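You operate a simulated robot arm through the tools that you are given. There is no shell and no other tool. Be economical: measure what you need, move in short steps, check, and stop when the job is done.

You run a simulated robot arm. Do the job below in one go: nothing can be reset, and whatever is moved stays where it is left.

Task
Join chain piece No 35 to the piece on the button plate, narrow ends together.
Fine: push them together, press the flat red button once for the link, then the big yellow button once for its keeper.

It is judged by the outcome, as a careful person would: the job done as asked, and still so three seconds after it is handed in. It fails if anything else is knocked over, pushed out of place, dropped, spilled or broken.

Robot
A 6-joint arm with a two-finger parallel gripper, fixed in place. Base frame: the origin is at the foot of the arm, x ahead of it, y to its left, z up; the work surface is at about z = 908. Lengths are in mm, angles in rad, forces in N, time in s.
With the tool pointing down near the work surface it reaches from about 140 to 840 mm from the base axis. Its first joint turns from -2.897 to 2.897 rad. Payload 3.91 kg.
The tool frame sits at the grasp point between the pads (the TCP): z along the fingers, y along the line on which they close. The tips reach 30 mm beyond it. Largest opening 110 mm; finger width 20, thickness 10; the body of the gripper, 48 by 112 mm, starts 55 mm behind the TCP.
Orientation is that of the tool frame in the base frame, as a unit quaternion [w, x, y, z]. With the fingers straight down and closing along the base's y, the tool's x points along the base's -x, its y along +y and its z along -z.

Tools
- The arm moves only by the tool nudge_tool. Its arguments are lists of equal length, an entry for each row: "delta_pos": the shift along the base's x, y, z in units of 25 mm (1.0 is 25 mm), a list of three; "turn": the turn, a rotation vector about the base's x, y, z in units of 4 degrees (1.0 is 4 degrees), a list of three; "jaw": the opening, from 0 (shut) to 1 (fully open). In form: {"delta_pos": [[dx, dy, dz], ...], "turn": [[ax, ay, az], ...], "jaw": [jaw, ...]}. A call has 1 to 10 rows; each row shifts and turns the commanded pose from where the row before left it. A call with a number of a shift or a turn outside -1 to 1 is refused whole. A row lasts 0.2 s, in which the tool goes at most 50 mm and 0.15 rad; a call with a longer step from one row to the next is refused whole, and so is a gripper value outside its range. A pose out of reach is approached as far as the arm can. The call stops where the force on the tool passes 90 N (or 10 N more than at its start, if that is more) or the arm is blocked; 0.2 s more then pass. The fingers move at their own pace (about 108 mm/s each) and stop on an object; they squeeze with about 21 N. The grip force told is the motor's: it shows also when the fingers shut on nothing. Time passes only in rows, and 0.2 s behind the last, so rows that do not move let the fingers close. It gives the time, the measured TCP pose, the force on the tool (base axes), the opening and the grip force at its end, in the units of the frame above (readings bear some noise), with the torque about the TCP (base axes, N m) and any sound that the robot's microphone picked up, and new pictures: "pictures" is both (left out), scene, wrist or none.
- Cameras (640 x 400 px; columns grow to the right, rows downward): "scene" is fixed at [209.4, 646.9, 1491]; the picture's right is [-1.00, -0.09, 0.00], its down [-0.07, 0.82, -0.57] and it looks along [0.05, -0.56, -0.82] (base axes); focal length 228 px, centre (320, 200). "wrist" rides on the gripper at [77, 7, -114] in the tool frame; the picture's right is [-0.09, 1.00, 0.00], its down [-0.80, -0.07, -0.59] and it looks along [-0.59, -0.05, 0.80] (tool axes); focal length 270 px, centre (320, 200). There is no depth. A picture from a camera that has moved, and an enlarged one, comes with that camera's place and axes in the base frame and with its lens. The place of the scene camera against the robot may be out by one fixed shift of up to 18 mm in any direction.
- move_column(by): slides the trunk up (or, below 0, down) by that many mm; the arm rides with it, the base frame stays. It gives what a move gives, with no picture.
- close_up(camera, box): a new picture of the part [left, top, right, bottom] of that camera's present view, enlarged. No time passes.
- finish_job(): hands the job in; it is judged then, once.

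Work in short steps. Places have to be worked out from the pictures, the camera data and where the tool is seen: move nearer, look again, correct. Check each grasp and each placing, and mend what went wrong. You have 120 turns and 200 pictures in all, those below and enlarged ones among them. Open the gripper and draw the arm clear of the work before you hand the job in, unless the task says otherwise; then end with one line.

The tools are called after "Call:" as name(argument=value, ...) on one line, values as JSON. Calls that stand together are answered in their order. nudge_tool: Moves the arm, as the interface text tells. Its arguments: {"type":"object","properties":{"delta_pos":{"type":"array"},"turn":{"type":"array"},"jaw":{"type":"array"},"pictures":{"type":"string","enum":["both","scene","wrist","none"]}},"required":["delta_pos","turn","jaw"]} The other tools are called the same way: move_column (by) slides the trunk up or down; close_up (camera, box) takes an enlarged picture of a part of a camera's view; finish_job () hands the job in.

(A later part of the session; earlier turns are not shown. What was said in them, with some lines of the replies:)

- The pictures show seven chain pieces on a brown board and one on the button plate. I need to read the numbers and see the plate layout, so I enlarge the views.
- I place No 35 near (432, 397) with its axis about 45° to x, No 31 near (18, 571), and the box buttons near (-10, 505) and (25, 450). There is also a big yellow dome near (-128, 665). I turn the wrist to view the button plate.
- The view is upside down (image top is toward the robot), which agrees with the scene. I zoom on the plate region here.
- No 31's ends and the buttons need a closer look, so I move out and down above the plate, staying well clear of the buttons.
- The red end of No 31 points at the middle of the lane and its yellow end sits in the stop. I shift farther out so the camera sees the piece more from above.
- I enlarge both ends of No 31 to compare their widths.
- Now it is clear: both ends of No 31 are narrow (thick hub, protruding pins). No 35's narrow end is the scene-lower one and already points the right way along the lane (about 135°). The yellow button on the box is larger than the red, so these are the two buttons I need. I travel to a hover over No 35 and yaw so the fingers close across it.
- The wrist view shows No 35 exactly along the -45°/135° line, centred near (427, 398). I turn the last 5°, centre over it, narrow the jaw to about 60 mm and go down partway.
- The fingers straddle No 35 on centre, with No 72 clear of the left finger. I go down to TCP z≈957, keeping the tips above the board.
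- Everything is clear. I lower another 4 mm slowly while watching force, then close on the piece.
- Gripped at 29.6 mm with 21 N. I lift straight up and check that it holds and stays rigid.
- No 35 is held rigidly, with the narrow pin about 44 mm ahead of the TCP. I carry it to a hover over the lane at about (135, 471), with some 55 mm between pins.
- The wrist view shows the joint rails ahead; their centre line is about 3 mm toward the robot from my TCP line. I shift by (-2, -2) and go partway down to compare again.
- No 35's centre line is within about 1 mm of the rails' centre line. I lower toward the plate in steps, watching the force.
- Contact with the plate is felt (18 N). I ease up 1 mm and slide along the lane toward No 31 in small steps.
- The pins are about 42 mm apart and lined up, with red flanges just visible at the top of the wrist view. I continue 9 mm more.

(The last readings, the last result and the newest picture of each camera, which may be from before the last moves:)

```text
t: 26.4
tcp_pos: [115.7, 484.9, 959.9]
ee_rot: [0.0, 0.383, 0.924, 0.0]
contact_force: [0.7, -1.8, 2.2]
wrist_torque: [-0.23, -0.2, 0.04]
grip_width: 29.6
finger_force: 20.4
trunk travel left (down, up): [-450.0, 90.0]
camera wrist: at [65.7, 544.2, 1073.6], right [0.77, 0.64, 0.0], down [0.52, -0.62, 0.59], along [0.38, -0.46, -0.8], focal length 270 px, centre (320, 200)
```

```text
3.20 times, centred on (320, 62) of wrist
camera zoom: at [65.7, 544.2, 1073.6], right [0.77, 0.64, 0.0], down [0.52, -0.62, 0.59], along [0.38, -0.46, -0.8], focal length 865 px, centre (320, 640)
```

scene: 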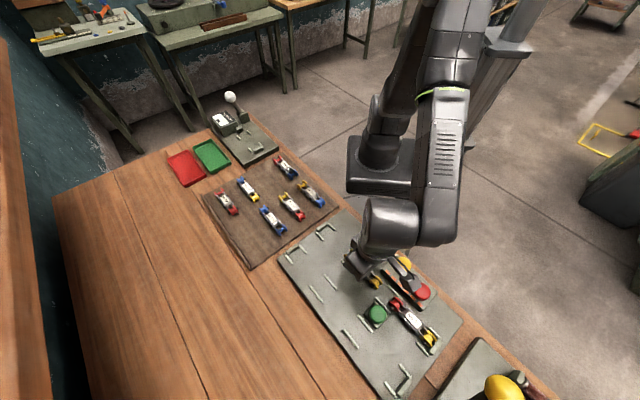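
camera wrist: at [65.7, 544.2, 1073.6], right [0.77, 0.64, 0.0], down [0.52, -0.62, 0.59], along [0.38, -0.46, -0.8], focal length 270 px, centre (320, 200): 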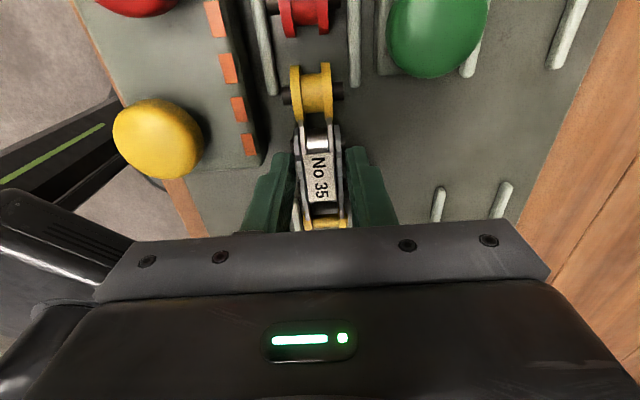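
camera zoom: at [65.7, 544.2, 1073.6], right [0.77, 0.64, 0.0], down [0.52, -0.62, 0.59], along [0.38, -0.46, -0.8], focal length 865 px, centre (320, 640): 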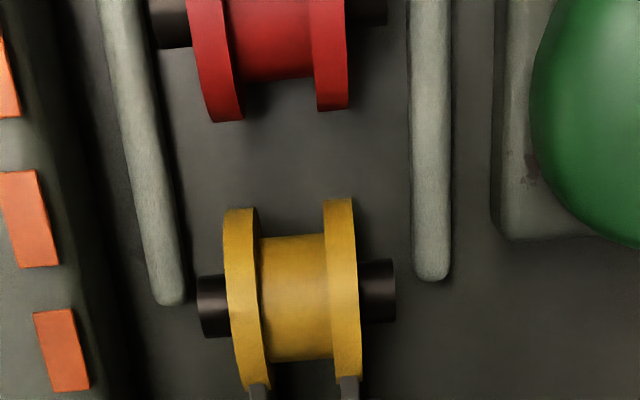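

The alignment is good: both spools are centred between the joint rails with about a 13 mm gap. I advance 10 mm, then feel for contact.

Call:
nudge_tool(delta_pos=[[-0.1, 0.1, 0], [-0.1, 0.1, 0], [-0.08, 0.08, 0], [0, 0, 0]], turn=[[0, 0, 0], [0, 0, 0], [0, 0, 0], [0, 0, 0]], jaw=[0, 0, 0, 0], pictures="wrist")

Call:
close_up(camera="wrist", box=[220, 0, 420, 125])

```text
t: 27.4
tcp_pos: [109.2, 492.1, 959.4]
ee_rot: [0.0, 0.383, 0.924, 0.0]
contact_force: [1.1, -1.1, 4.2]
wrist_torque: [-0.08, -0.04, -0.07]
grip_width: 29.6
finger_force: 20.9
trunk travel left (down, up): [-450.0, 90.0]
camera wrist: at [59.2, 550.9, 1073.6], right [0.77, 0.64, 0.0], down [0.52, -0.62, 0.59], along [0.38, -0.46, -0.8], focal length 270 px, centre (320, 200)
```

wrist: 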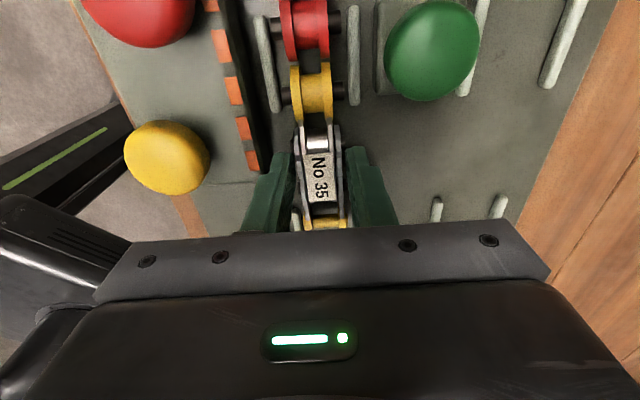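

```text
3.20 times, centred on (320, 62) of wrist
camera zoom: at [59.2, 550.9, 1073.6], right [0.77, 0.64, 0.0], down [0.52, -0.62, 0.59], along [0.38, -0.46, -0.8], focal length 865 px, centre (320, 640)
```

zoom: 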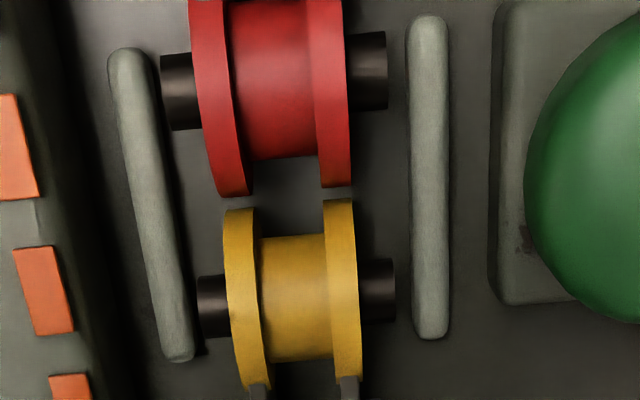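

About 2 mm remains. I advance in 1 mm steps to contact.

Call:
nudge_tool(delta_pos=[[-0.03, 0.03, 0], [-0.03, 0.03, 0], [-0.03, 0.03, 0], [0, 0, 0]], turn=[[0, 0, 0], [0, 0, 0], [0, 0, 0], [0, 0, 0]], jaw=[0, 0, 0, 0], pictures="wrist")

Call:
close_up(camera="wrist", box=[220, 0, 420, 125])

```text
t: 28.4
tcp_pos: [105.2, 495.0, 960.2]
ee_rot: [0.0, 0.383, 0.924, 0.0]
contact_force: [3.0, -3.8, 2.5]
wrist_torque: [0.01, 0.04, -0.03]
grip_width: 29.6
finger_force: 21.9
trunk travel left (down, up): [-450.0, 90.0]
camera wrist: at [56.6, 552.9, 1073.5], right [0.77, 0.64, 0.0], down [0.52, -0.62, 0.59], along [0.38, -0.46, -0.8], focal length 270 px, centre (320, 200)
```

wrist: 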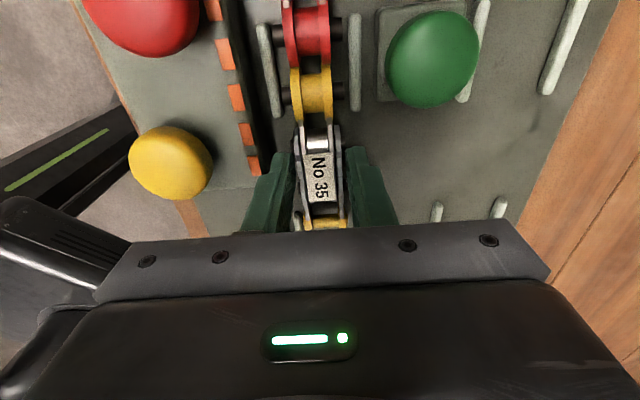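

```text
3.20 times, centred on (320, 62) of wrist
camera zoom: at [56.6, 552.9, 1073.5], right [0.77, 0.64, 0.0], down [0.52, -0.62, 0.59], along [0.38, -0.46, -0.8], focal length 865 px, centre (320, 640)
```

zoom: 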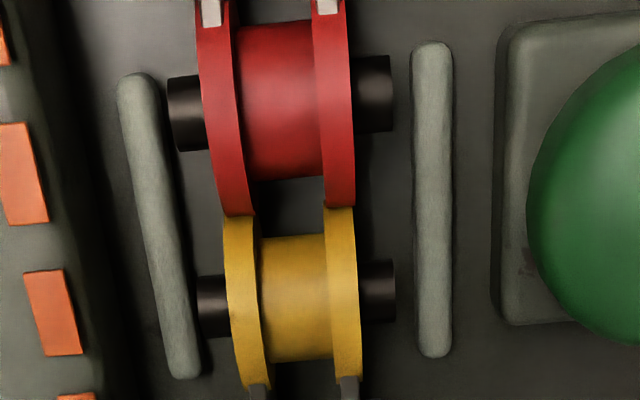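

The flanges touch and about 5 N shows. I push a little more to seat both against the stop.

Call:
nudge_tool(delta_pos=[[-0.03, 0.03, 0], [-0.03, 0.03, 0], [0, 0, 0]], turn=[[0, 0, 0], [0, 0, 0], [0, 0, 0]], jaw=[0, 0, 0], pictures="none")

Call:
close_up(camera="wrist", box=[220, 0, 420, 125])

Call:
close_up(camera="scene", box=[350, 250, 450, 360])

```text
t: 29.2
tcp_pos: [106.0, 493.8, 960.0]
ee_rot: [0.001, 0.384, 0.924, 0.0]
contact_force: [12.3, -13.9, 2.7]
wrist_torque: [-0.35, -0.27, 0.06]
grip_width: 30.0
finger_force: 21.1
trunk travel left (down, up): [-450.0, 90.0]
```

```text
3.20 times, centred on (320, 62) of wrist
camera zoom: at [56.7, 553.5, 1073.4], right [0.77, 0.64, 0.0], down [0.52, -0.62, 0.6], along [0.38, -0.46, -0.8], focal length 865 px, centre (320, 640)
```

zoom: 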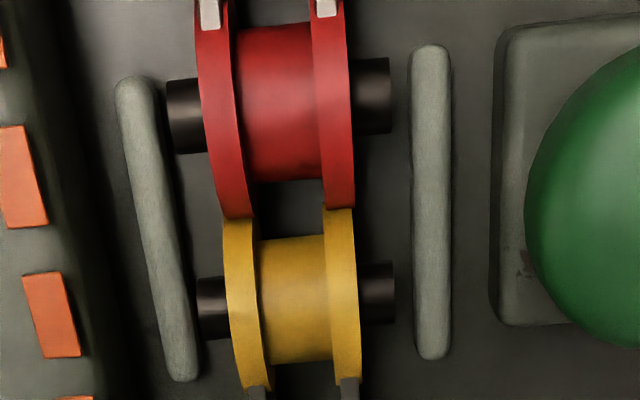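

```text
3.64 times, centred on (400, 305) of scene
camera zoom: at [209.4, 646.9, 1491.0], right [-1.0, -0.09, 0.0], down [-0.07, 0.82, -0.57], along [0.05, -0.56, -0.82], focal length 827 px, centre (29, -182)
```

zoom: 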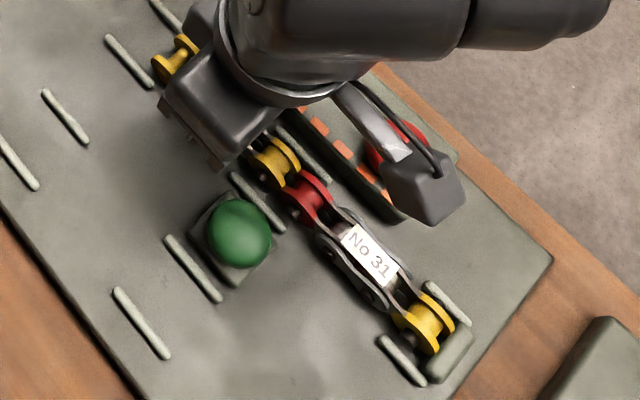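

Both are seated (18 N against the stop). I open only slightly (42 mm) because the button box is beside the finger, then rise straight up.

Call:
nudge_tool(delta_pos=[[0, 0, 0], [0, 0, 0], [0, 0, 0], [0, 0, 0.3], [0, 0, 0.6], [0, 0, 0.8], [0, 0, 0.8], [0, 0, 0.8], [0, 0, 0.8], [0, 0, 0]], turn=[[0, 0, 0], [0, 0, 0], [0, 0, 0], [0, 0, 0], [0, 0, 0], [0, 0, 0], [0, 0, 0], [0, 0, 0], [0, 0, 0], [0, 0, 0]], jaw=[0.38, 0.38, 0.38, 0.38, 0.38, 0.38, 0.38, 0.38, 0.38, 0.38], pictures="both")

Call:
close_up(camera="wrist", box=[180, 0, 420, 200])

Call:
close_up(camera="scene", box=[350, 250, 450, 360])

```text
t: 31.4
tcp_pos: [105.1, 496.4, 1064.6]
ee_rot: [0.0, 0.384, 0.923, -0.001]
contact_force: [-0.3, 0.2, -0.3]
wrist_torque: [0.0, -0.01, 0.0]
grip_width: 41.6
finger_force: 0.1
trunk travel left (down, up): [-450.0, 90.0]
camera wrist: at [55.1, 555.0, 1176.9], right [0.77, 0.64, 0.0], down [0.52, -0.62, 0.59], along [0.38, -0.46, -0.8], focal length 270 px, centre (320, 200)
```

scene: 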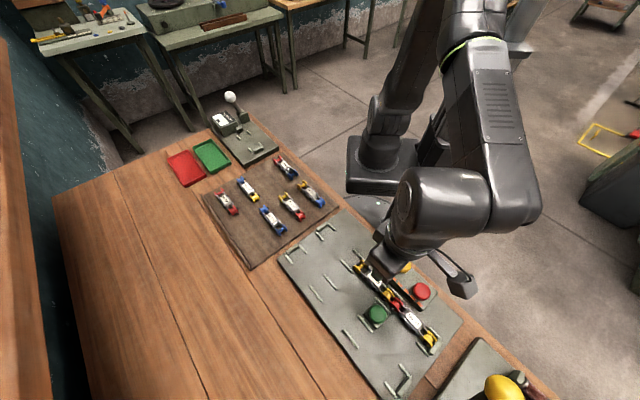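
wrist: 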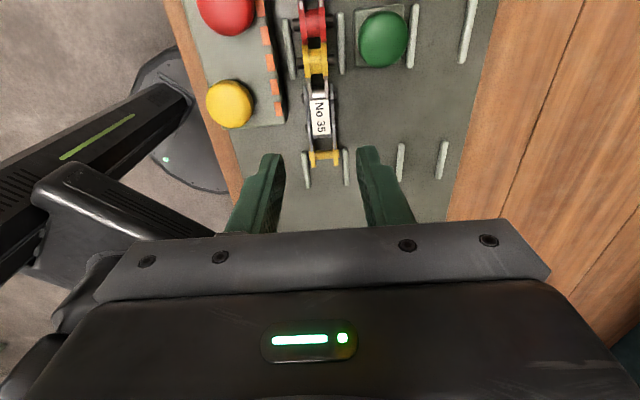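

```text
2.00 times, centred on (300, 100) of wrist
camera zoom: at [55.1, 555.0, 1176.9], right [0.77, 0.64, 0.0], down [0.52, -0.62, 0.59], along [0.38, -0.46, -0.8], focal length 541 px, centre (360, 400)
```

zoom: 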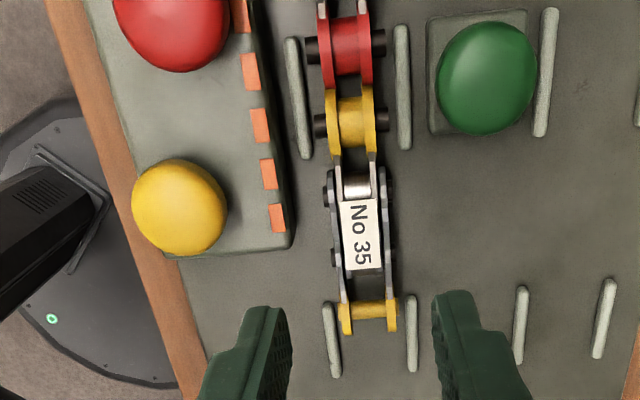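

```text
3.64 times, centred on (400, 305) of scene
camera zoom: at [209.4, 646.9, 1491.0], right [-1.0, -0.09, 0.0], down [-0.07, 0.82, -0.57], along [0.05, -0.56, -0.82], focal length 827 px, centre (29, -182)
```

zoom: 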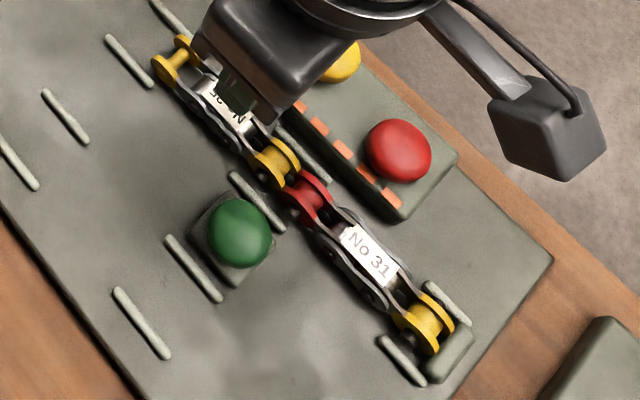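

No 35 stays put: straight, touching, in the rails. Next I close the fingers and move above the red button at about (6, 513), turning the wrist back 44° for comfort.

Call:
nudge_tool(delta_pos=[[-0.4, 0.068, 0], [-0.4, 0.068, 0], [-0.4, 0.068, 0], [-0.4, 0.068, 0], [-0.4, 0.068, 0], [-0.4, 0.068, 0], [-0.4, 0.068, 0], [-0.4, 0.068, 0], [-0.4, 0.068, 0], [-0.4, 0.068, 0]], turn=[[0, 0, 1], [0, 0, 1], [0, 0, 1], [0, 0, 1], [0, 0, 1], [0, 0, 1], [0, 0, 1], [0, 0, 1], [0, 0, 1], [0, 0, 1]], jaw=[0, 0, 0, 0, 0, 0, 0, 0, 0, 0], pictures="both")

Call:
close_up(camera="wrist", box=[200, 40, 440, 240])

Call:
close_up(camera="scene", box=[350, 220, 470, 340])

```text
t: 33.6
tcp_pos: [2.9, 513.8, 1061.9]
ee_rot: [0.0, 0.044, 0.999, 0.0]
contact_force: [1.1, -0.6, 0.0]
wrist_torque: [0.05, -0.01, 0.01]
grip_width: 0.1
finger_force: 21.2
trunk travel left (down, up): [-450.0, 90.0]
camera wrist: at [-72.1, 526.8, 1175.6], right [0.17, 0.98, 0.0], down [0.79, -0.14, 0.59], along [0.59, -0.1, -0.8], focal length 270 px, centre (320, 200)
```

scene: 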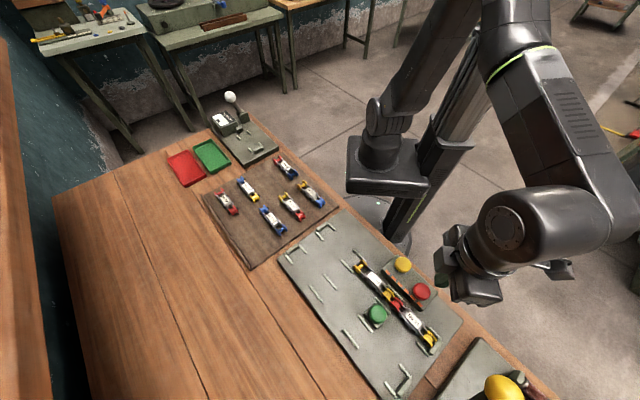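
wrist: 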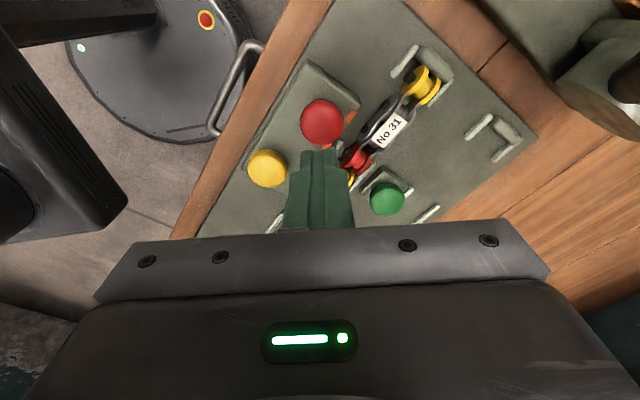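

```text
2.00 times, centred on (320, 140) of wrist
camera zoom: at [-72.1, 526.8, 1175.6], right [0.17, 0.98, 0.0], down [0.79, -0.14, 0.59], along [0.59, -0.1, -0.8], focal length 541 px, centre (320, 320)
```

zoom: 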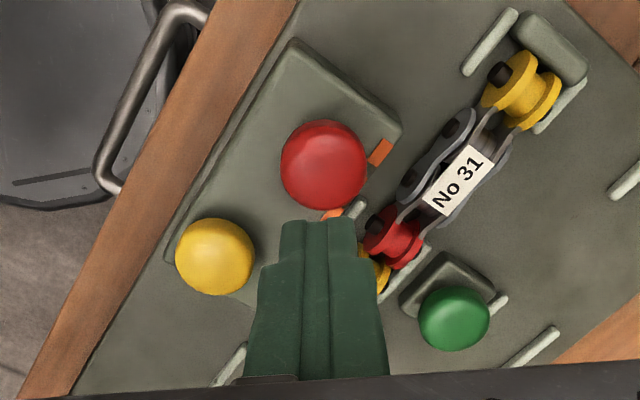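

```text
3.33 times, centred on (410, 280) of scene
camera zoom: at [209.4, 646.9, 1491.0], right [-1.0, -0.09, 0.0], down [-0.07, 0.82, -0.57], along [0.05, -0.56, -0.82], focal length 758 px, centre (20, -67)
```

zoom: 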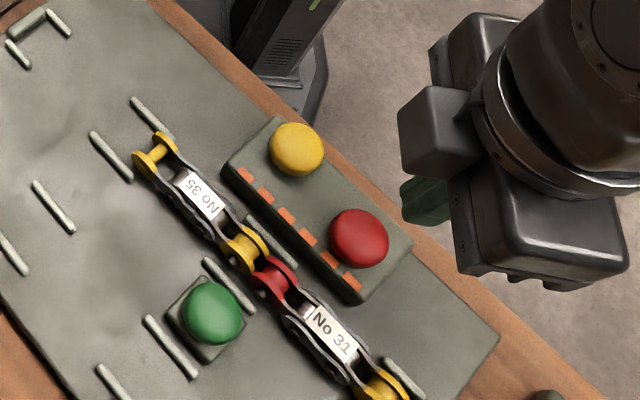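

Triangulating the two wrist views puts red at about (7, 514) with its top near z 955–960, and yellow at about (41, 458) with its top near 963. I move over red and lower the closed tips to just above it.

Call:
nudge_tool(delta_pos=[[0.18, 0, -0.6], [0, 0, -0.7], [0, 0, -0.8], [0, 0, 0]], turn=[[0, 0, 0], [0, 0, 0], [0, 0, 0], [0, 0, 0]], jaw=[0, 0, 0, 0], pictures="both")

Call:
close_up(camera="wrist", box=[200, 40, 440, 240])

Call:
close_up(camera="scene", box=[350, 220, 470, 340])

```text
t: 34.6
tcp_pos: [8.0, 512.5, 1009.5]
ee_rot: [0.0, 0.044, 0.999, 0.0]
contact_force: [0.1, 0.1, -0.8]
wrist_torque: [-0.01, -0.03, 0.01]
grip_width: 0.0
finger_force: 20.6
trunk travel left (down, up): [-450.0, 90.0]
camera wrist: at [-67.4, 526.9, 1123.5], right [0.18, 0.98, 0.0], down [0.79, -0.14, 0.59], along [0.59, -0.1, -0.8], focal length 270 px, centre (320, 200)
```

scene: 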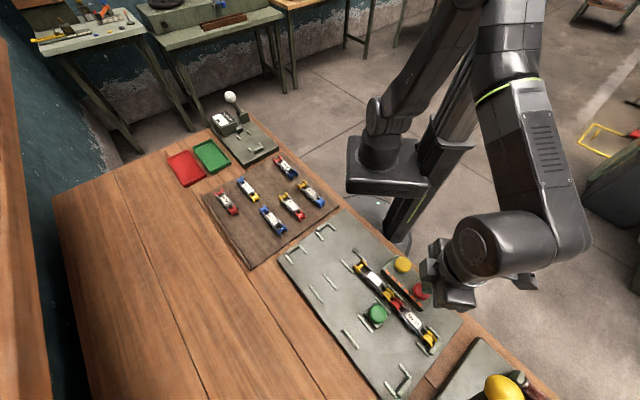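
wrist: 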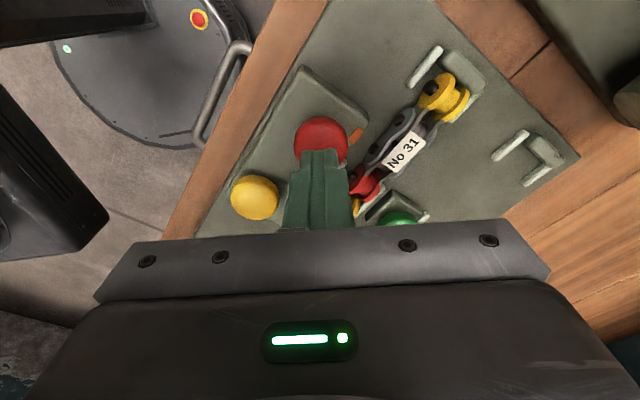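

```text
2.00 times, centred on (320, 140) of wrist
camera zoom: at [-67.4, 526.9, 1123.5], right [0.18, 0.98, 0.0], down [0.79, -0.14, 0.59], along [0.59, -0.1, -0.8], focal length 541 px, centre (320, 320)
```

zoom: 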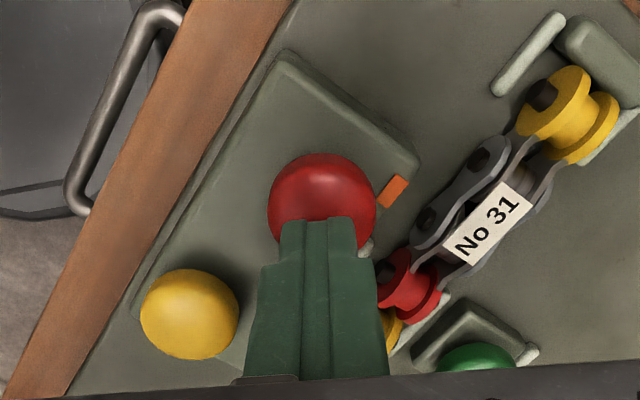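

```text
3.33 times, centred on (410, 280) of scene
camera zoom: at [209.4, 646.9, 1491.0], right [-1.0, -0.09, 0.0], down [-0.07, 0.82, -0.57], along [0.05, -0.56, -0.82], focal length 758 px, centre (20, -67)
```

zoom: 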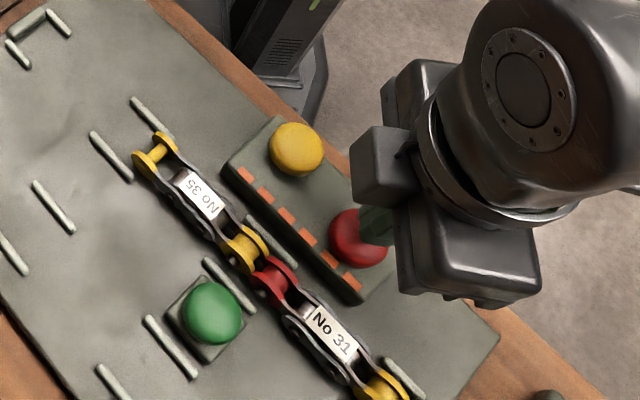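

The tips are over the red button (9.6, 515). I lower to near its top.

Call:
nudge_tool(delta_pos=[[0.04, 0.08, -0.4], [0, 0, -0.25], [0, 0, 0]], turn=[[0, 0, 0], [0, 0, 0], [0, 0, 0]], jaw=[0, 0, 0], pictures="none")

Call:
close_up(camera="scene", box=[370, 240, 450, 310])

```text
t: 35.4
tcp_pos: [9.8, 515.3, 994.0]
ee_rot: [0.0, 0.045, 0.999, 0.0]
contact_force: [1.5, 1.4, 2.8]
wrist_torque: [0.05, -0.07, -0.03]
grip_width: 0.2
finger_force: 21.3
trunk travel left (down, up): [-450.0, 90.0]
```

```text
5.71 times, centred on (410, 275) of scene
camera zoom: at [209.4, 646.9, 1491.0], right [-1.0, -0.09, 0.0], down [-0.07, 0.82, -0.57], along [0.05, -0.56, -0.82], focal length 1300 px, centre (-194, -229)
```

zoom: 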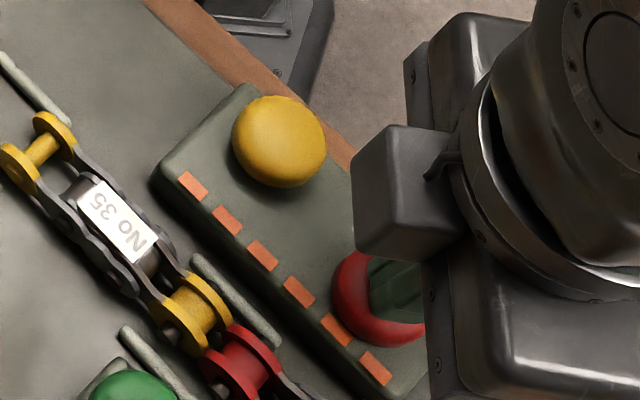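

A slight force shows, so the tips are at the button. I press down in small steps, listening for the click.

Call:
nudge_tool(delta_pos=[[0, 0, -0.06], [0, 0, -0.06], [0, 0, -0.06]], turn=[[0, 0, 0], [0, 0, 0], [0, 0, 0]], jaw=[0, 0, 0], pictures="none")

```text
t: 36.2
tcp_pos: [10.9, 515.4, 988.3]
ee_rot: [0.0, 0.044, 0.999, 0.0]
contact_force: [-0.1, 2.9, 5.9]
wrist_torque: [0.09, -0.02, 0.02]
grip_width: 0.1
finger_force: 20.9
trunk travel left (down, up): [-450.0, 90.0]
```

Force is rising only slightly (6 N, spring-like) with no click yet. I keep pressing.

Call:
nudge_tool(delta_pos=[[0, 0, -0.06], [0, 0, -0.06], [0, 0, -0.06]], turn=[[0, 0, 0], [0, 0, 0], [0, 0, 0]], jaw=[0, 0, 0], pictures="none")

Call:
close_up(camera="scene", box=[370, 240, 450, 310])

```text
t: 37.0
tcp_pos: [10.4, 516.9, 984.9]
ee_rot: [0.0, 0.044, 0.999, -0.001]
contact_force: [-0.1, 3.4, 8.7]
wrist_torque: [0.08, 0.01, 0.02]
grip_width: 0.3
finger_force: 21.3
trunk travel left (down, up): [-450.0, 90.0]
heard: click
```

```text
5.71 times, centred on (410, 275) of scene
camera zoom: at [209.4, 646.9, 1491.0], right [-1.0, -0.09, 0.0], down [-0.07, 0.82, -0.57], along [0.05, -0.56, -0.82], focal length 1300 px, centre (-194, -229)
```

zoom: 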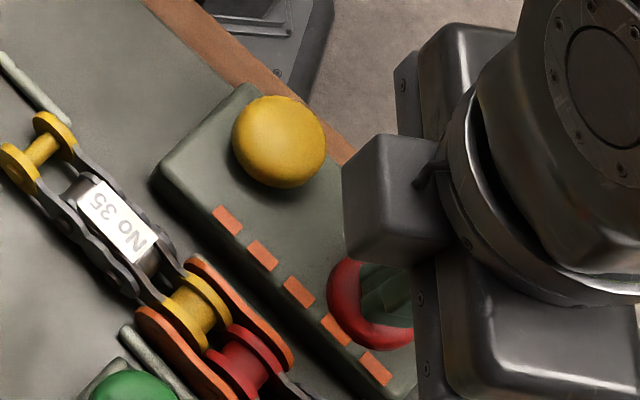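

It clicked, and the orange link plates now join the two pieces. I raise and move over the yellow button on the box at about (41, 458).

Call:
nudge_tool(delta_pos=[[0, 0, 0.5], [0, 0, 0.8], [0, 0, 0.6], [0.4, -0.79, 0], [0.4, -0.79, 0], [0.42, -0.78, 0], [0, 0, 0]], turn=[[0, 0, 0], [0, 0, 0], [0, 0, 0], [0, 0, 0], [0, 0, 0], [0, 0, 0], [0, 0, 0]], jaw=[0, 0, 0, 0, 0, 0, 0], pictures="both")

Call:
close_up(camera="wrist", box=[200, 40, 440, 240])

Call:
close_up(camera="scene", box=[350, 240, 450, 340])

```text
t: 38.6
tcp_pos: [42.0, 455.5, 1032.5]
ee_rot: [0.001, 0.045, 0.999, -0.001]
contact_force: [0.6, -0.1, -0.5]
wrist_torque: [-0.02, -0.01, -0.01]
grip_width: 0.0
finger_force: 21.3
trunk travel left (down, up): [-450.0, 90.0]
camera wrist: at [-35.1, 468.9, 1146.2], right [0.18, 0.98, 0.0], down [0.79, -0.14, 0.59], along [0.59, -0.1, -0.8], focal length 270 px, centre (320, 200)
```

scene: 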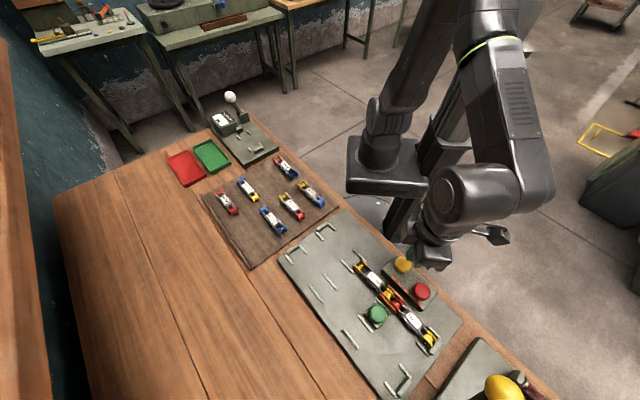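
wrist: 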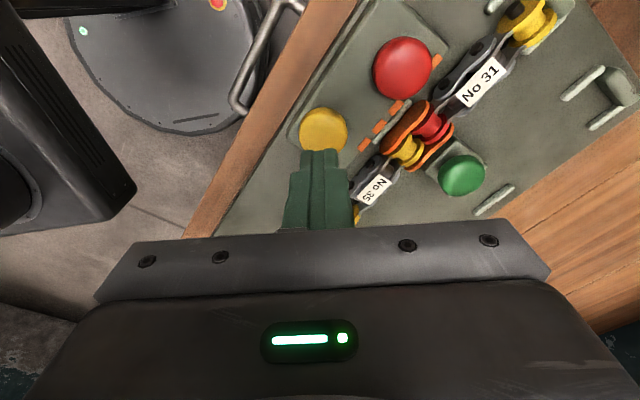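

```text
2.00 times, centred on (320, 140) of wrist
camera zoom: at [-35.1, 468.9, 1146.2], right [0.18, 0.98, 0.0], down [0.79, -0.14, 0.59], along [0.59, -0.1, -0.8], focal length 541 px, centre (320, 320)
```

zoom: 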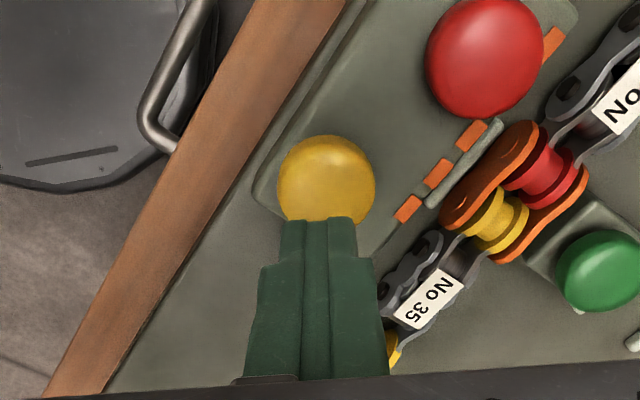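

```text
4.00 times, centred on (400, 290) of scene
camera zoom: at [209.4, 646.9, 1491.0], right [-1.0, -0.09, 0.0], down [-0.07, 0.82, -0.57], along [0.05, -0.56, -0.82], focal length 910 px, centre (0, -160)
```

zoom: 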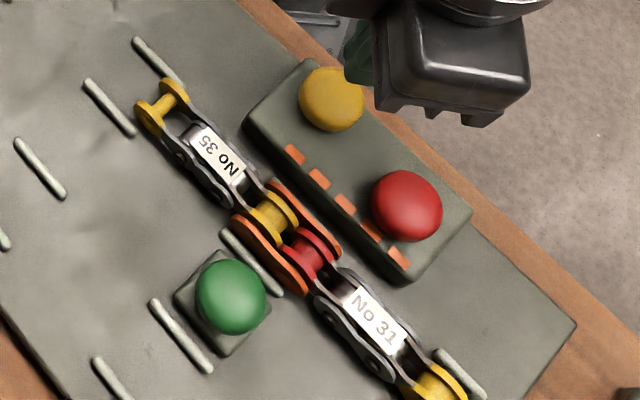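

Before pressing, I want to be sure which yellow button is meant: there is also a large yellow dome on the neighbouring plate. I rise and look at it with the wrist camera.

Call:
nudge_tool(delta_pos=[[0, 0, 1], [0, 0, 1], [0, 0, 1], [-0.3, 0.2, 1], [-0.3, 0.2, 1], [-0.3, 0.2, 1], [-0.3, 0.2, 0], [-0.3, 0.2, 0], [-0.3, 0.2, 0], [-0.3, 0.2, 0]], turn=[[0, 0, 1], [0, 0, 1], [0, 0, 1], [0, 0, 1], [0, 0, 1], [0, 0, 1], [0, 0, 1], [0, 0, 1], [0, 0, 1], [0, 0, 1]], jaw=[0, 0, 0, 0, 0, 0, 0, 0, 0, 0], pictures="none")

Call:
nudge_tool(delta_pos=[[-0.4, 0.15, 0], [-0.4, 0.15, 0], [-0.4, 0.15, 0], [-0.4, 0.15, 0], [-0.4, 0.15, 0], [-0.4, 0.15, 0], [-0.4, 0.15, 0], [-0.4, 0.15, 0], [-0.4, 0.15, 0], [-0.4, 0.15, 0]], turn=[[0, 0, 1], [0, 0, 1], [0, 0, 1], [0, 0, 1], [0, 0, 1], [0, 0, 1], [0, 0, 1], [0, 0, 1], [0, 0, 1], [0, 0, 1]], jaw=[0, 0, 0, 0, 0, 0, 0, 0, 0, 0], pictures="both")

```text
t: 40.8
tcp_pos: [-12.5, 492.4, 1180.6]
ee_rot: [0.0, -0.301, 0.954, 0.0]
contact_force: [-0.2, -0.9, 1.0]
wrist_torque: [-0.02, 0.01, -0.03]
grip_width: 0.0
finger_force: 20.5
trunk travel left (down, up): [-450.0, 90.0]
```

```text
t: 43.0
tcp_pos: [-111.8, 528.8, 1182.1]
ee_rot: [0.0, -0.608, 0.794, 0.0]
contact_force: [0.0, 0.2, 0.6]
wrist_torque: [0.01, 0.03, -0.01]
grip_width: 0.0
finger_force: 21.3
trunk travel left (down, up): [-450.0, 90.0]
camera wrist: at [-138.4, 456.8, 1296.0], right [-0.94, 0.34, 0.0], down [0.28, 0.76, 0.59], along [0.2, 0.56, -0.8], focal length 270 px, centre (320, 200)
```

scene: 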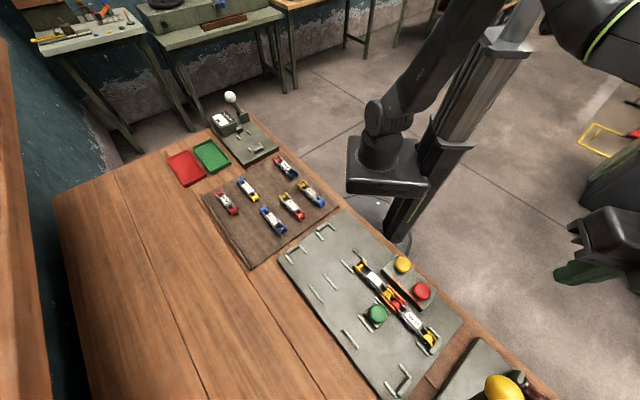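
wrist: 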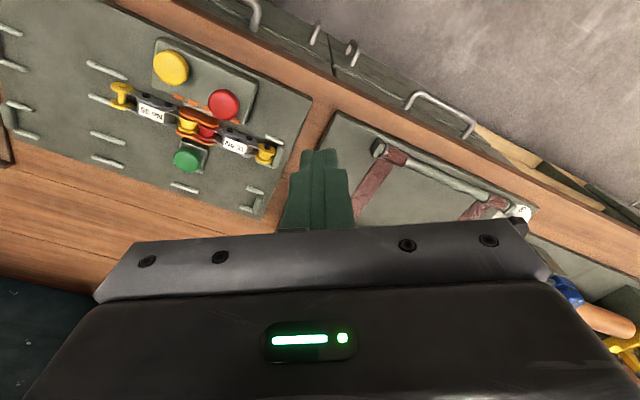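

Call:
close_up(camera="wrist", box=[480, 180, 640, 380])

Call:
close_up(camera="scene", box=[440, 320, 580, 400])

Call:
close_up(camera="wrist", box=[90, 20, 310, 220])

```text
2.00 times, centred on (560, 280) of wrist
camera zoom: at [-138.4, 456.8, 1296.0], right [-0.94, 0.34, 0.0], down [0.28, 0.76, 0.59], along [0.2, 0.56, -0.8], focal length 541 px, centre (-160, 40)
```

zoom: 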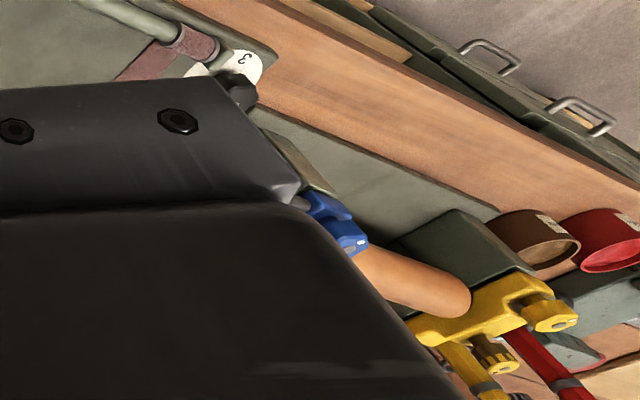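

```text
4.57 times, centred on (510, 360) of scene
camera zoom: at [209.4, 646.9, 1491.0], right [-1.0, -0.09, 0.0], down [-0.07, 0.82, -0.57], along [0.05, -0.56, -0.82], focal length 1040 px, centre (-549, -531)
```

zoom: 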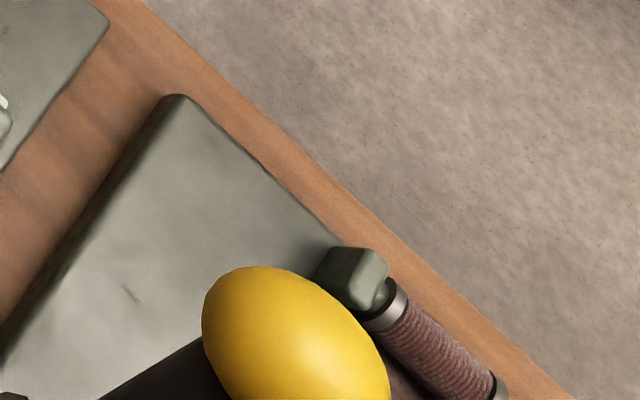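

```text
2.00 times, centred on (200, 120) of wrist
camera zoom: at [-138.4, 456.8, 1296.0], right [-0.94, 0.34, 0.0], down [0.28, 0.76, 0.59], along [0.2, 0.56, -0.8], focal length 541 px, centre (560, 360)
```

zoom: 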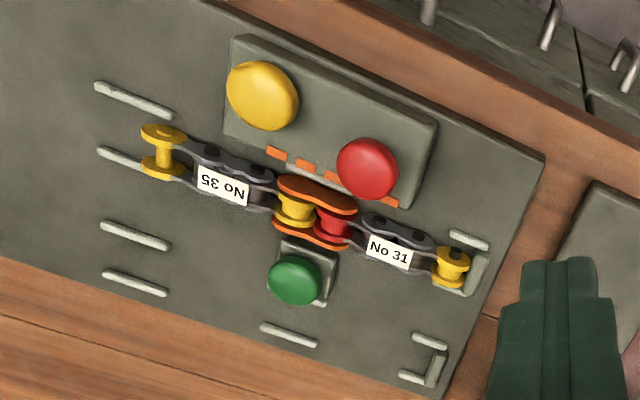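

The other yellow thing is only the knob of a lever machine, so the larger yellow button on the box is right. The chain is straight with the orange link fitted. I return above yellow at about (43, 458).

Call:
nudge_tool(delta_pos=[[0.885, -0.405, 0], [0.885, -0.405, 0], [0.885, -0.405, 0], [0.885, -0.405, 0], [0.885, -0.405, 0], [0.885, -0.405, 0], [0.885, -0.405, -0.6], [0, 0, -1], [0, 0, -1], [0, 0, -1]], turn=[[0, 0, 0], [0, 0, 0], [0, 0, 0], [0, 0, 0], [0, 0, 0], [0, 0, 0], [0, 0, 0], [0, 0, 0], [0, 0, 0], [0, 0, 0]], jaw=[0, 0, 0, 0, 0, 0, 0, 0, 0, 0], pictures="none")

Call:
nudge_tool(delta_pos=[[0, 0, -1], [0, 0, -1], [0, 0, 0]], turn=[[0, 0, 0], [0, 0, 0], [0, 0, 0]], jaw=[0, 0, 0], pictures="wrist")

Call:
close_up(camera="wrist", box=[200, 40, 440, 240])

```text
t: 45.2
tcp_pos: [42.7, 459.4, 1091.2]
ee_rot: [-0.001, -0.608, 0.794, 0.001]
contact_force: [-0.3, 0.3, 0.3]
wrist_torque: [0.0, -0.03, 0.0]
grip_width: 0.0
finger_force: 20.4
trunk travel left (down, up): [-450.0, 90.0]
```

```text
t: 46.0
tcp_pos: [42.8, 459.2, 1039.0]
ee_rot: [-0.001, -0.608, 0.794, 0.0]
contact_force: [-0.4, 0.0, 0.5]
wrist_torque: [0.01, 0.02, 0.0]
grip_width: 0.0
finger_force: 20.8
trunk travel left (down, up): [-450.0, 90.0]
camera wrist: at [16.4, 386.3, 1153.5], right [-0.94, 0.34, 0.0], down [0.28, 0.76, 0.59], along [0.2, 0.56, -0.8], focal length 270 px, centre (320, 200)
```

wrist: 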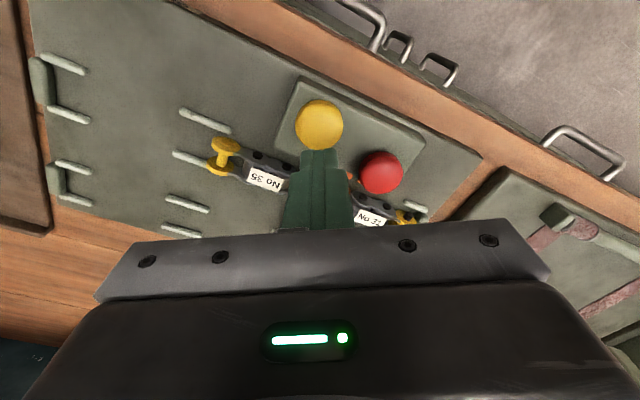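

```text
2.00 times, centred on (320, 140) of wrist
camera zoom: at [16.4, 386.3, 1153.5], right [-0.94, 0.34, 0.0], down [0.28, 0.76, 0.59], along [0.2, 0.56, -0.8], focal length 541 px, centre (320, 320)
```

zoom: 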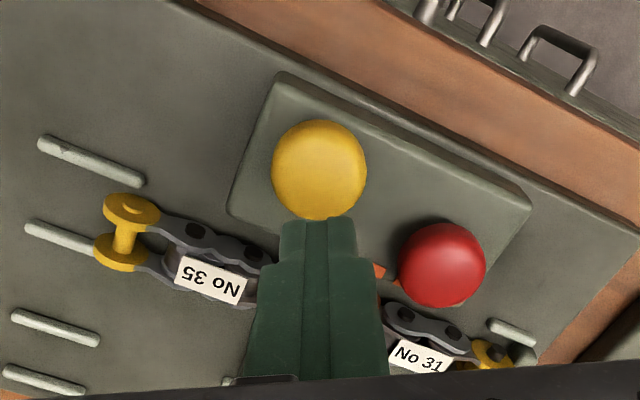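

Yellow is at about (41, 457), right below the tips. I lower to just above it.

Call:
nudge_tool(delta_pos=[[-0.05, -0.08, -0.6], [0, 0, -0.6], [0, 0, -0.3], [0, 0, 0]], turn=[[0, 0, 0], [0, 0, 0], [0, 0, 0], [0, 0, 0]], jaw=[0, 0, 0, 0], pictures="none")

Call:
close_up(camera="wrist", box=[220, 80, 420, 240])

```text
t: 47.0
tcp_pos: [42.4, 455.7, 1002.9]
ee_rot: [0.0, -0.608, 0.794, -0.001]
contact_force: [-0.1, 0.7, 0.2]
wrist_torque: [0.0, 0.01, 0.0]
grip_width: 0.1
finger_force: 21.1
trunk travel left (down, up): [-450.0, 90.0]
```

```text
2.50 times, centred on (320, 160) of wrist
camera zoom: at [14.9, 384.2, 1117.8], right [-0.94, 0.34, 0.0], down [0.28, 0.76, 0.59], along [0.2, 0.56, -0.8], focal length 676 px, centre (320, 300)
```

zoom: 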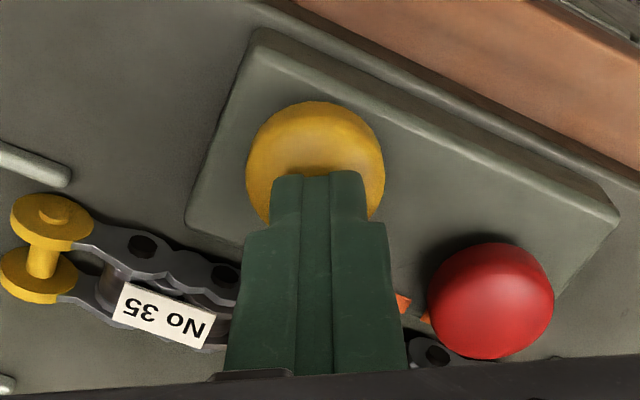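

The tips are centred on yellow at z≈973 with no contact. I lower in small steps toward contact.

Call:
nudge_tool(delta_pos=[[0, 0, -0.12], [0, 0, -0.12], [0, 0, -0.1], [0, 0, -0.06]], turn=[[0, 0, 0], [0, 0, 0], [0, 0, 0], [0, 0, 0]], jaw=[0, 0, 0, 0], pictures="none")

```text
t: 48.0
tcp_pos: [42.4, 455.8, 994.7]
ee_rot: [0.0, -0.608, 0.794, -0.001]
contact_force: [-1.4, -0.7, 2.6]
wrist_torque: [-0.04, 0.05, -0.01]
grip_width: 0.1
finger_force: 21.5
trunk travel left (down, up): [-450.0, 90.0]
```

Contact has begun (2.6 N). I press on gently.

Call:
nudge_tool(delta_pos=[[0, 0, -0.06], [0, 0, -0.06], [0, 0, -0.06]], turn=[[0, 0, 0], [0, 0, 0], [0, 0, 0]], jaw=[0, 0, 0], pictures="none")

```text
t: 48.8
tcp_pos: [41.8, 455.9, 990.6]
ee_rot: [0.001, -0.608, 0.794, 0.0]
contact_force: [-1.4, -1.0, 4.9]
wrist_torque: [0.0, 0.03, -0.05]
grip_width: 0.1
finger_force: 20.9
trunk travel left (down, up): [-450.0, 90.0]
```

The force is now 5 N with no click yet, so I continue.

Call:
nudge_tool(delta_pos=[[0, 0, -0.06], [0, 0, -0.06], [0, 0, -0.06]], turn=[[0, 0, 0], [0, 0, 0], [0, 0, 0]], jaw=[0, 0, 0], pictures="none")

```text
t: 49.6
tcp_pos: [41.1, 457.1, 985.5]
ee_rot: [0.001, -0.608, 0.794, 0.0]
contact_force: [-2.9, 3.8, 7.3]
wrist_torque: [0.1, 0.07, -0.03]
grip_width: 0.1
finger_force: 21.2
trunk travel left (down, up): [-450.0, 90.0]
```

It gives 7 N and still no click; I press a little further.

Call:
nudge_tool(delta_pos=[[0, 0, -0.06], [0, 0, -0.05]], turn=[[0, 0, 0], [0, 0, 0]], jaw=[0, 0], pictures="none")

Call:
close_up(camera="scene", box=[360, 240, 440, 330])

```text
t: 50.2
tcp_pos: [42.3, 456.8, 983.8]
ee_rot: [0.0, -0.608, 0.794, 0.0]
contact_force: [-3.6, 3.2, 8.5]
wrist_torque: [0.05, 0.14, 0.02]
grip_width: 0.0
finger_force: 20.9
trunk travel left (down, up): [-450.0, 90.0]
heard: click
```

```text
4.44 times, centred on (400, 285) of scene
camera zoom: at [209.4, 646.9, 1491.0], right [-1.0, -0.09, 0.0], down [-0.07, 0.82, -0.57], along [0.05, -0.56, -0.82], focal length 1011 px, centre (-36, -178)
```

zoom: 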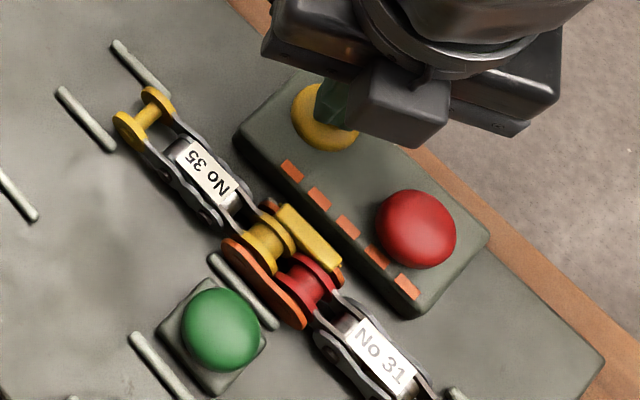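

It clicked, and the yellow keeper is on the link. I raise clear of the button, draw the arm back and open the gripper.

Call:
nudge_tool(delta_pos=[[0, 0, 0.5], [0, 0, 1], [0, 0, 1], [0, 0, 1], [0, 0, 1], [0, -0.4, 1], [0, -0.8, 1], [0, -0.8, 1], [0, -0.8, 0.5], [0, 0, 0]], turn=[[0, 0, 0], [0, 0, 0], [0, 0, 0], [0, 0, 0], [0, 0, 0], [0, 0, 0], [0, 0, 0], [0, 0, 0], [0, 0, 0], [0, 0, 0]], jaw=[0, 0, 0, 0, 0, 0, 0.5, 0.5, 0.5, 0.5], pictures="both")

Call:
close_up(camera="scene", box=[350, 240, 450, 355])

Call:
close_up(camera="wrist", box=[220, 80, 440, 235])

```text
t: 52.4
tcp_pos: [41.3, 388.4, 1182.2]
ee_rot: [0.0, -0.608, 0.794, 0.0]
contact_force: [0.1, -0.3, 1.1]
wrist_torque: [0.01, 0.0, 0.01]
grip_width: 54.9
finger_force: 0.0
trunk travel left (down, up): [-450.0, 90.0]
camera wrist: at [14.6, 315.2, 1296.2], right [-0.94, 0.34, 0.0], down [0.28, 0.76, 0.59], along [0.2, 0.56, -0.8], focal length 270 px, centre (320, 200)
```

scene: 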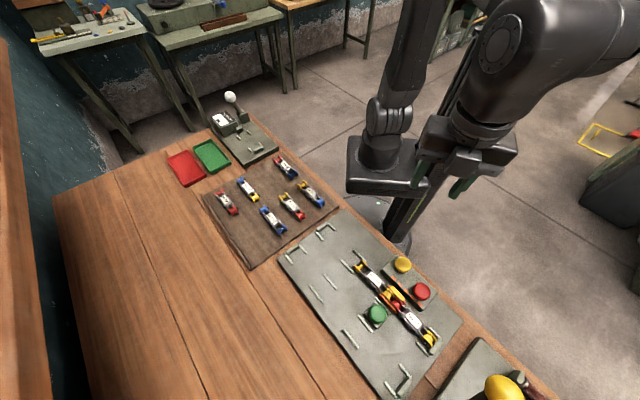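
wrist: 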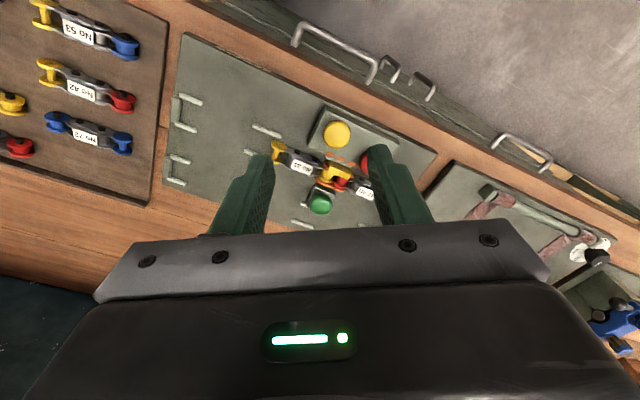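

```text
3.48 times, centred on (400, 298) of scene
camera zoom: at [209.4, 646.9, 1491.0], right [-1.0, -0.09, 0.0], down [-0.07, 0.82, -0.57], along [0.05, -0.56, -0.82], focal length 791 px, centre (42, -139)
```

zoom: 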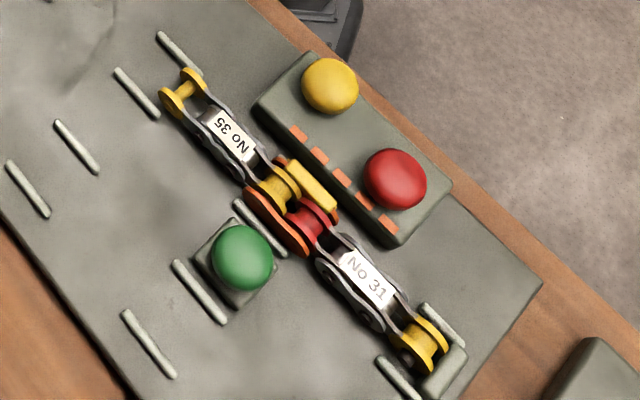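

```text
2.58 times, centred on (330, 158) of wrist
camera zoom: at [14.6, 315.2, 1296.2], right [-0.94, 0.34, 0.0], down [0.28, 0.76, 0.59], along [0.2, 0.56, -0.8], focal length 698 px, centre (294, 310)
```

zoom: 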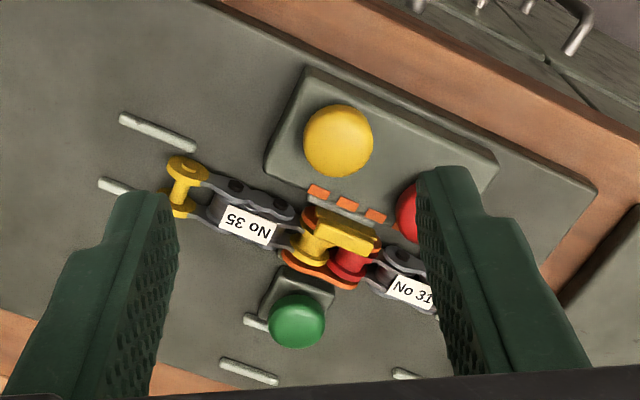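

The chain is joined: the orange link and its yellow keeper are fitted, nothing else has moved, the gripper is open and the arm is clear. I hand it in.

Call:
finish_job()

```text
The job is handed in.
```

No 35 is joined to No 31 on the button plate, narrow ends together, with the link and then its keeper fitted by one press each of the red and yellow buttons.
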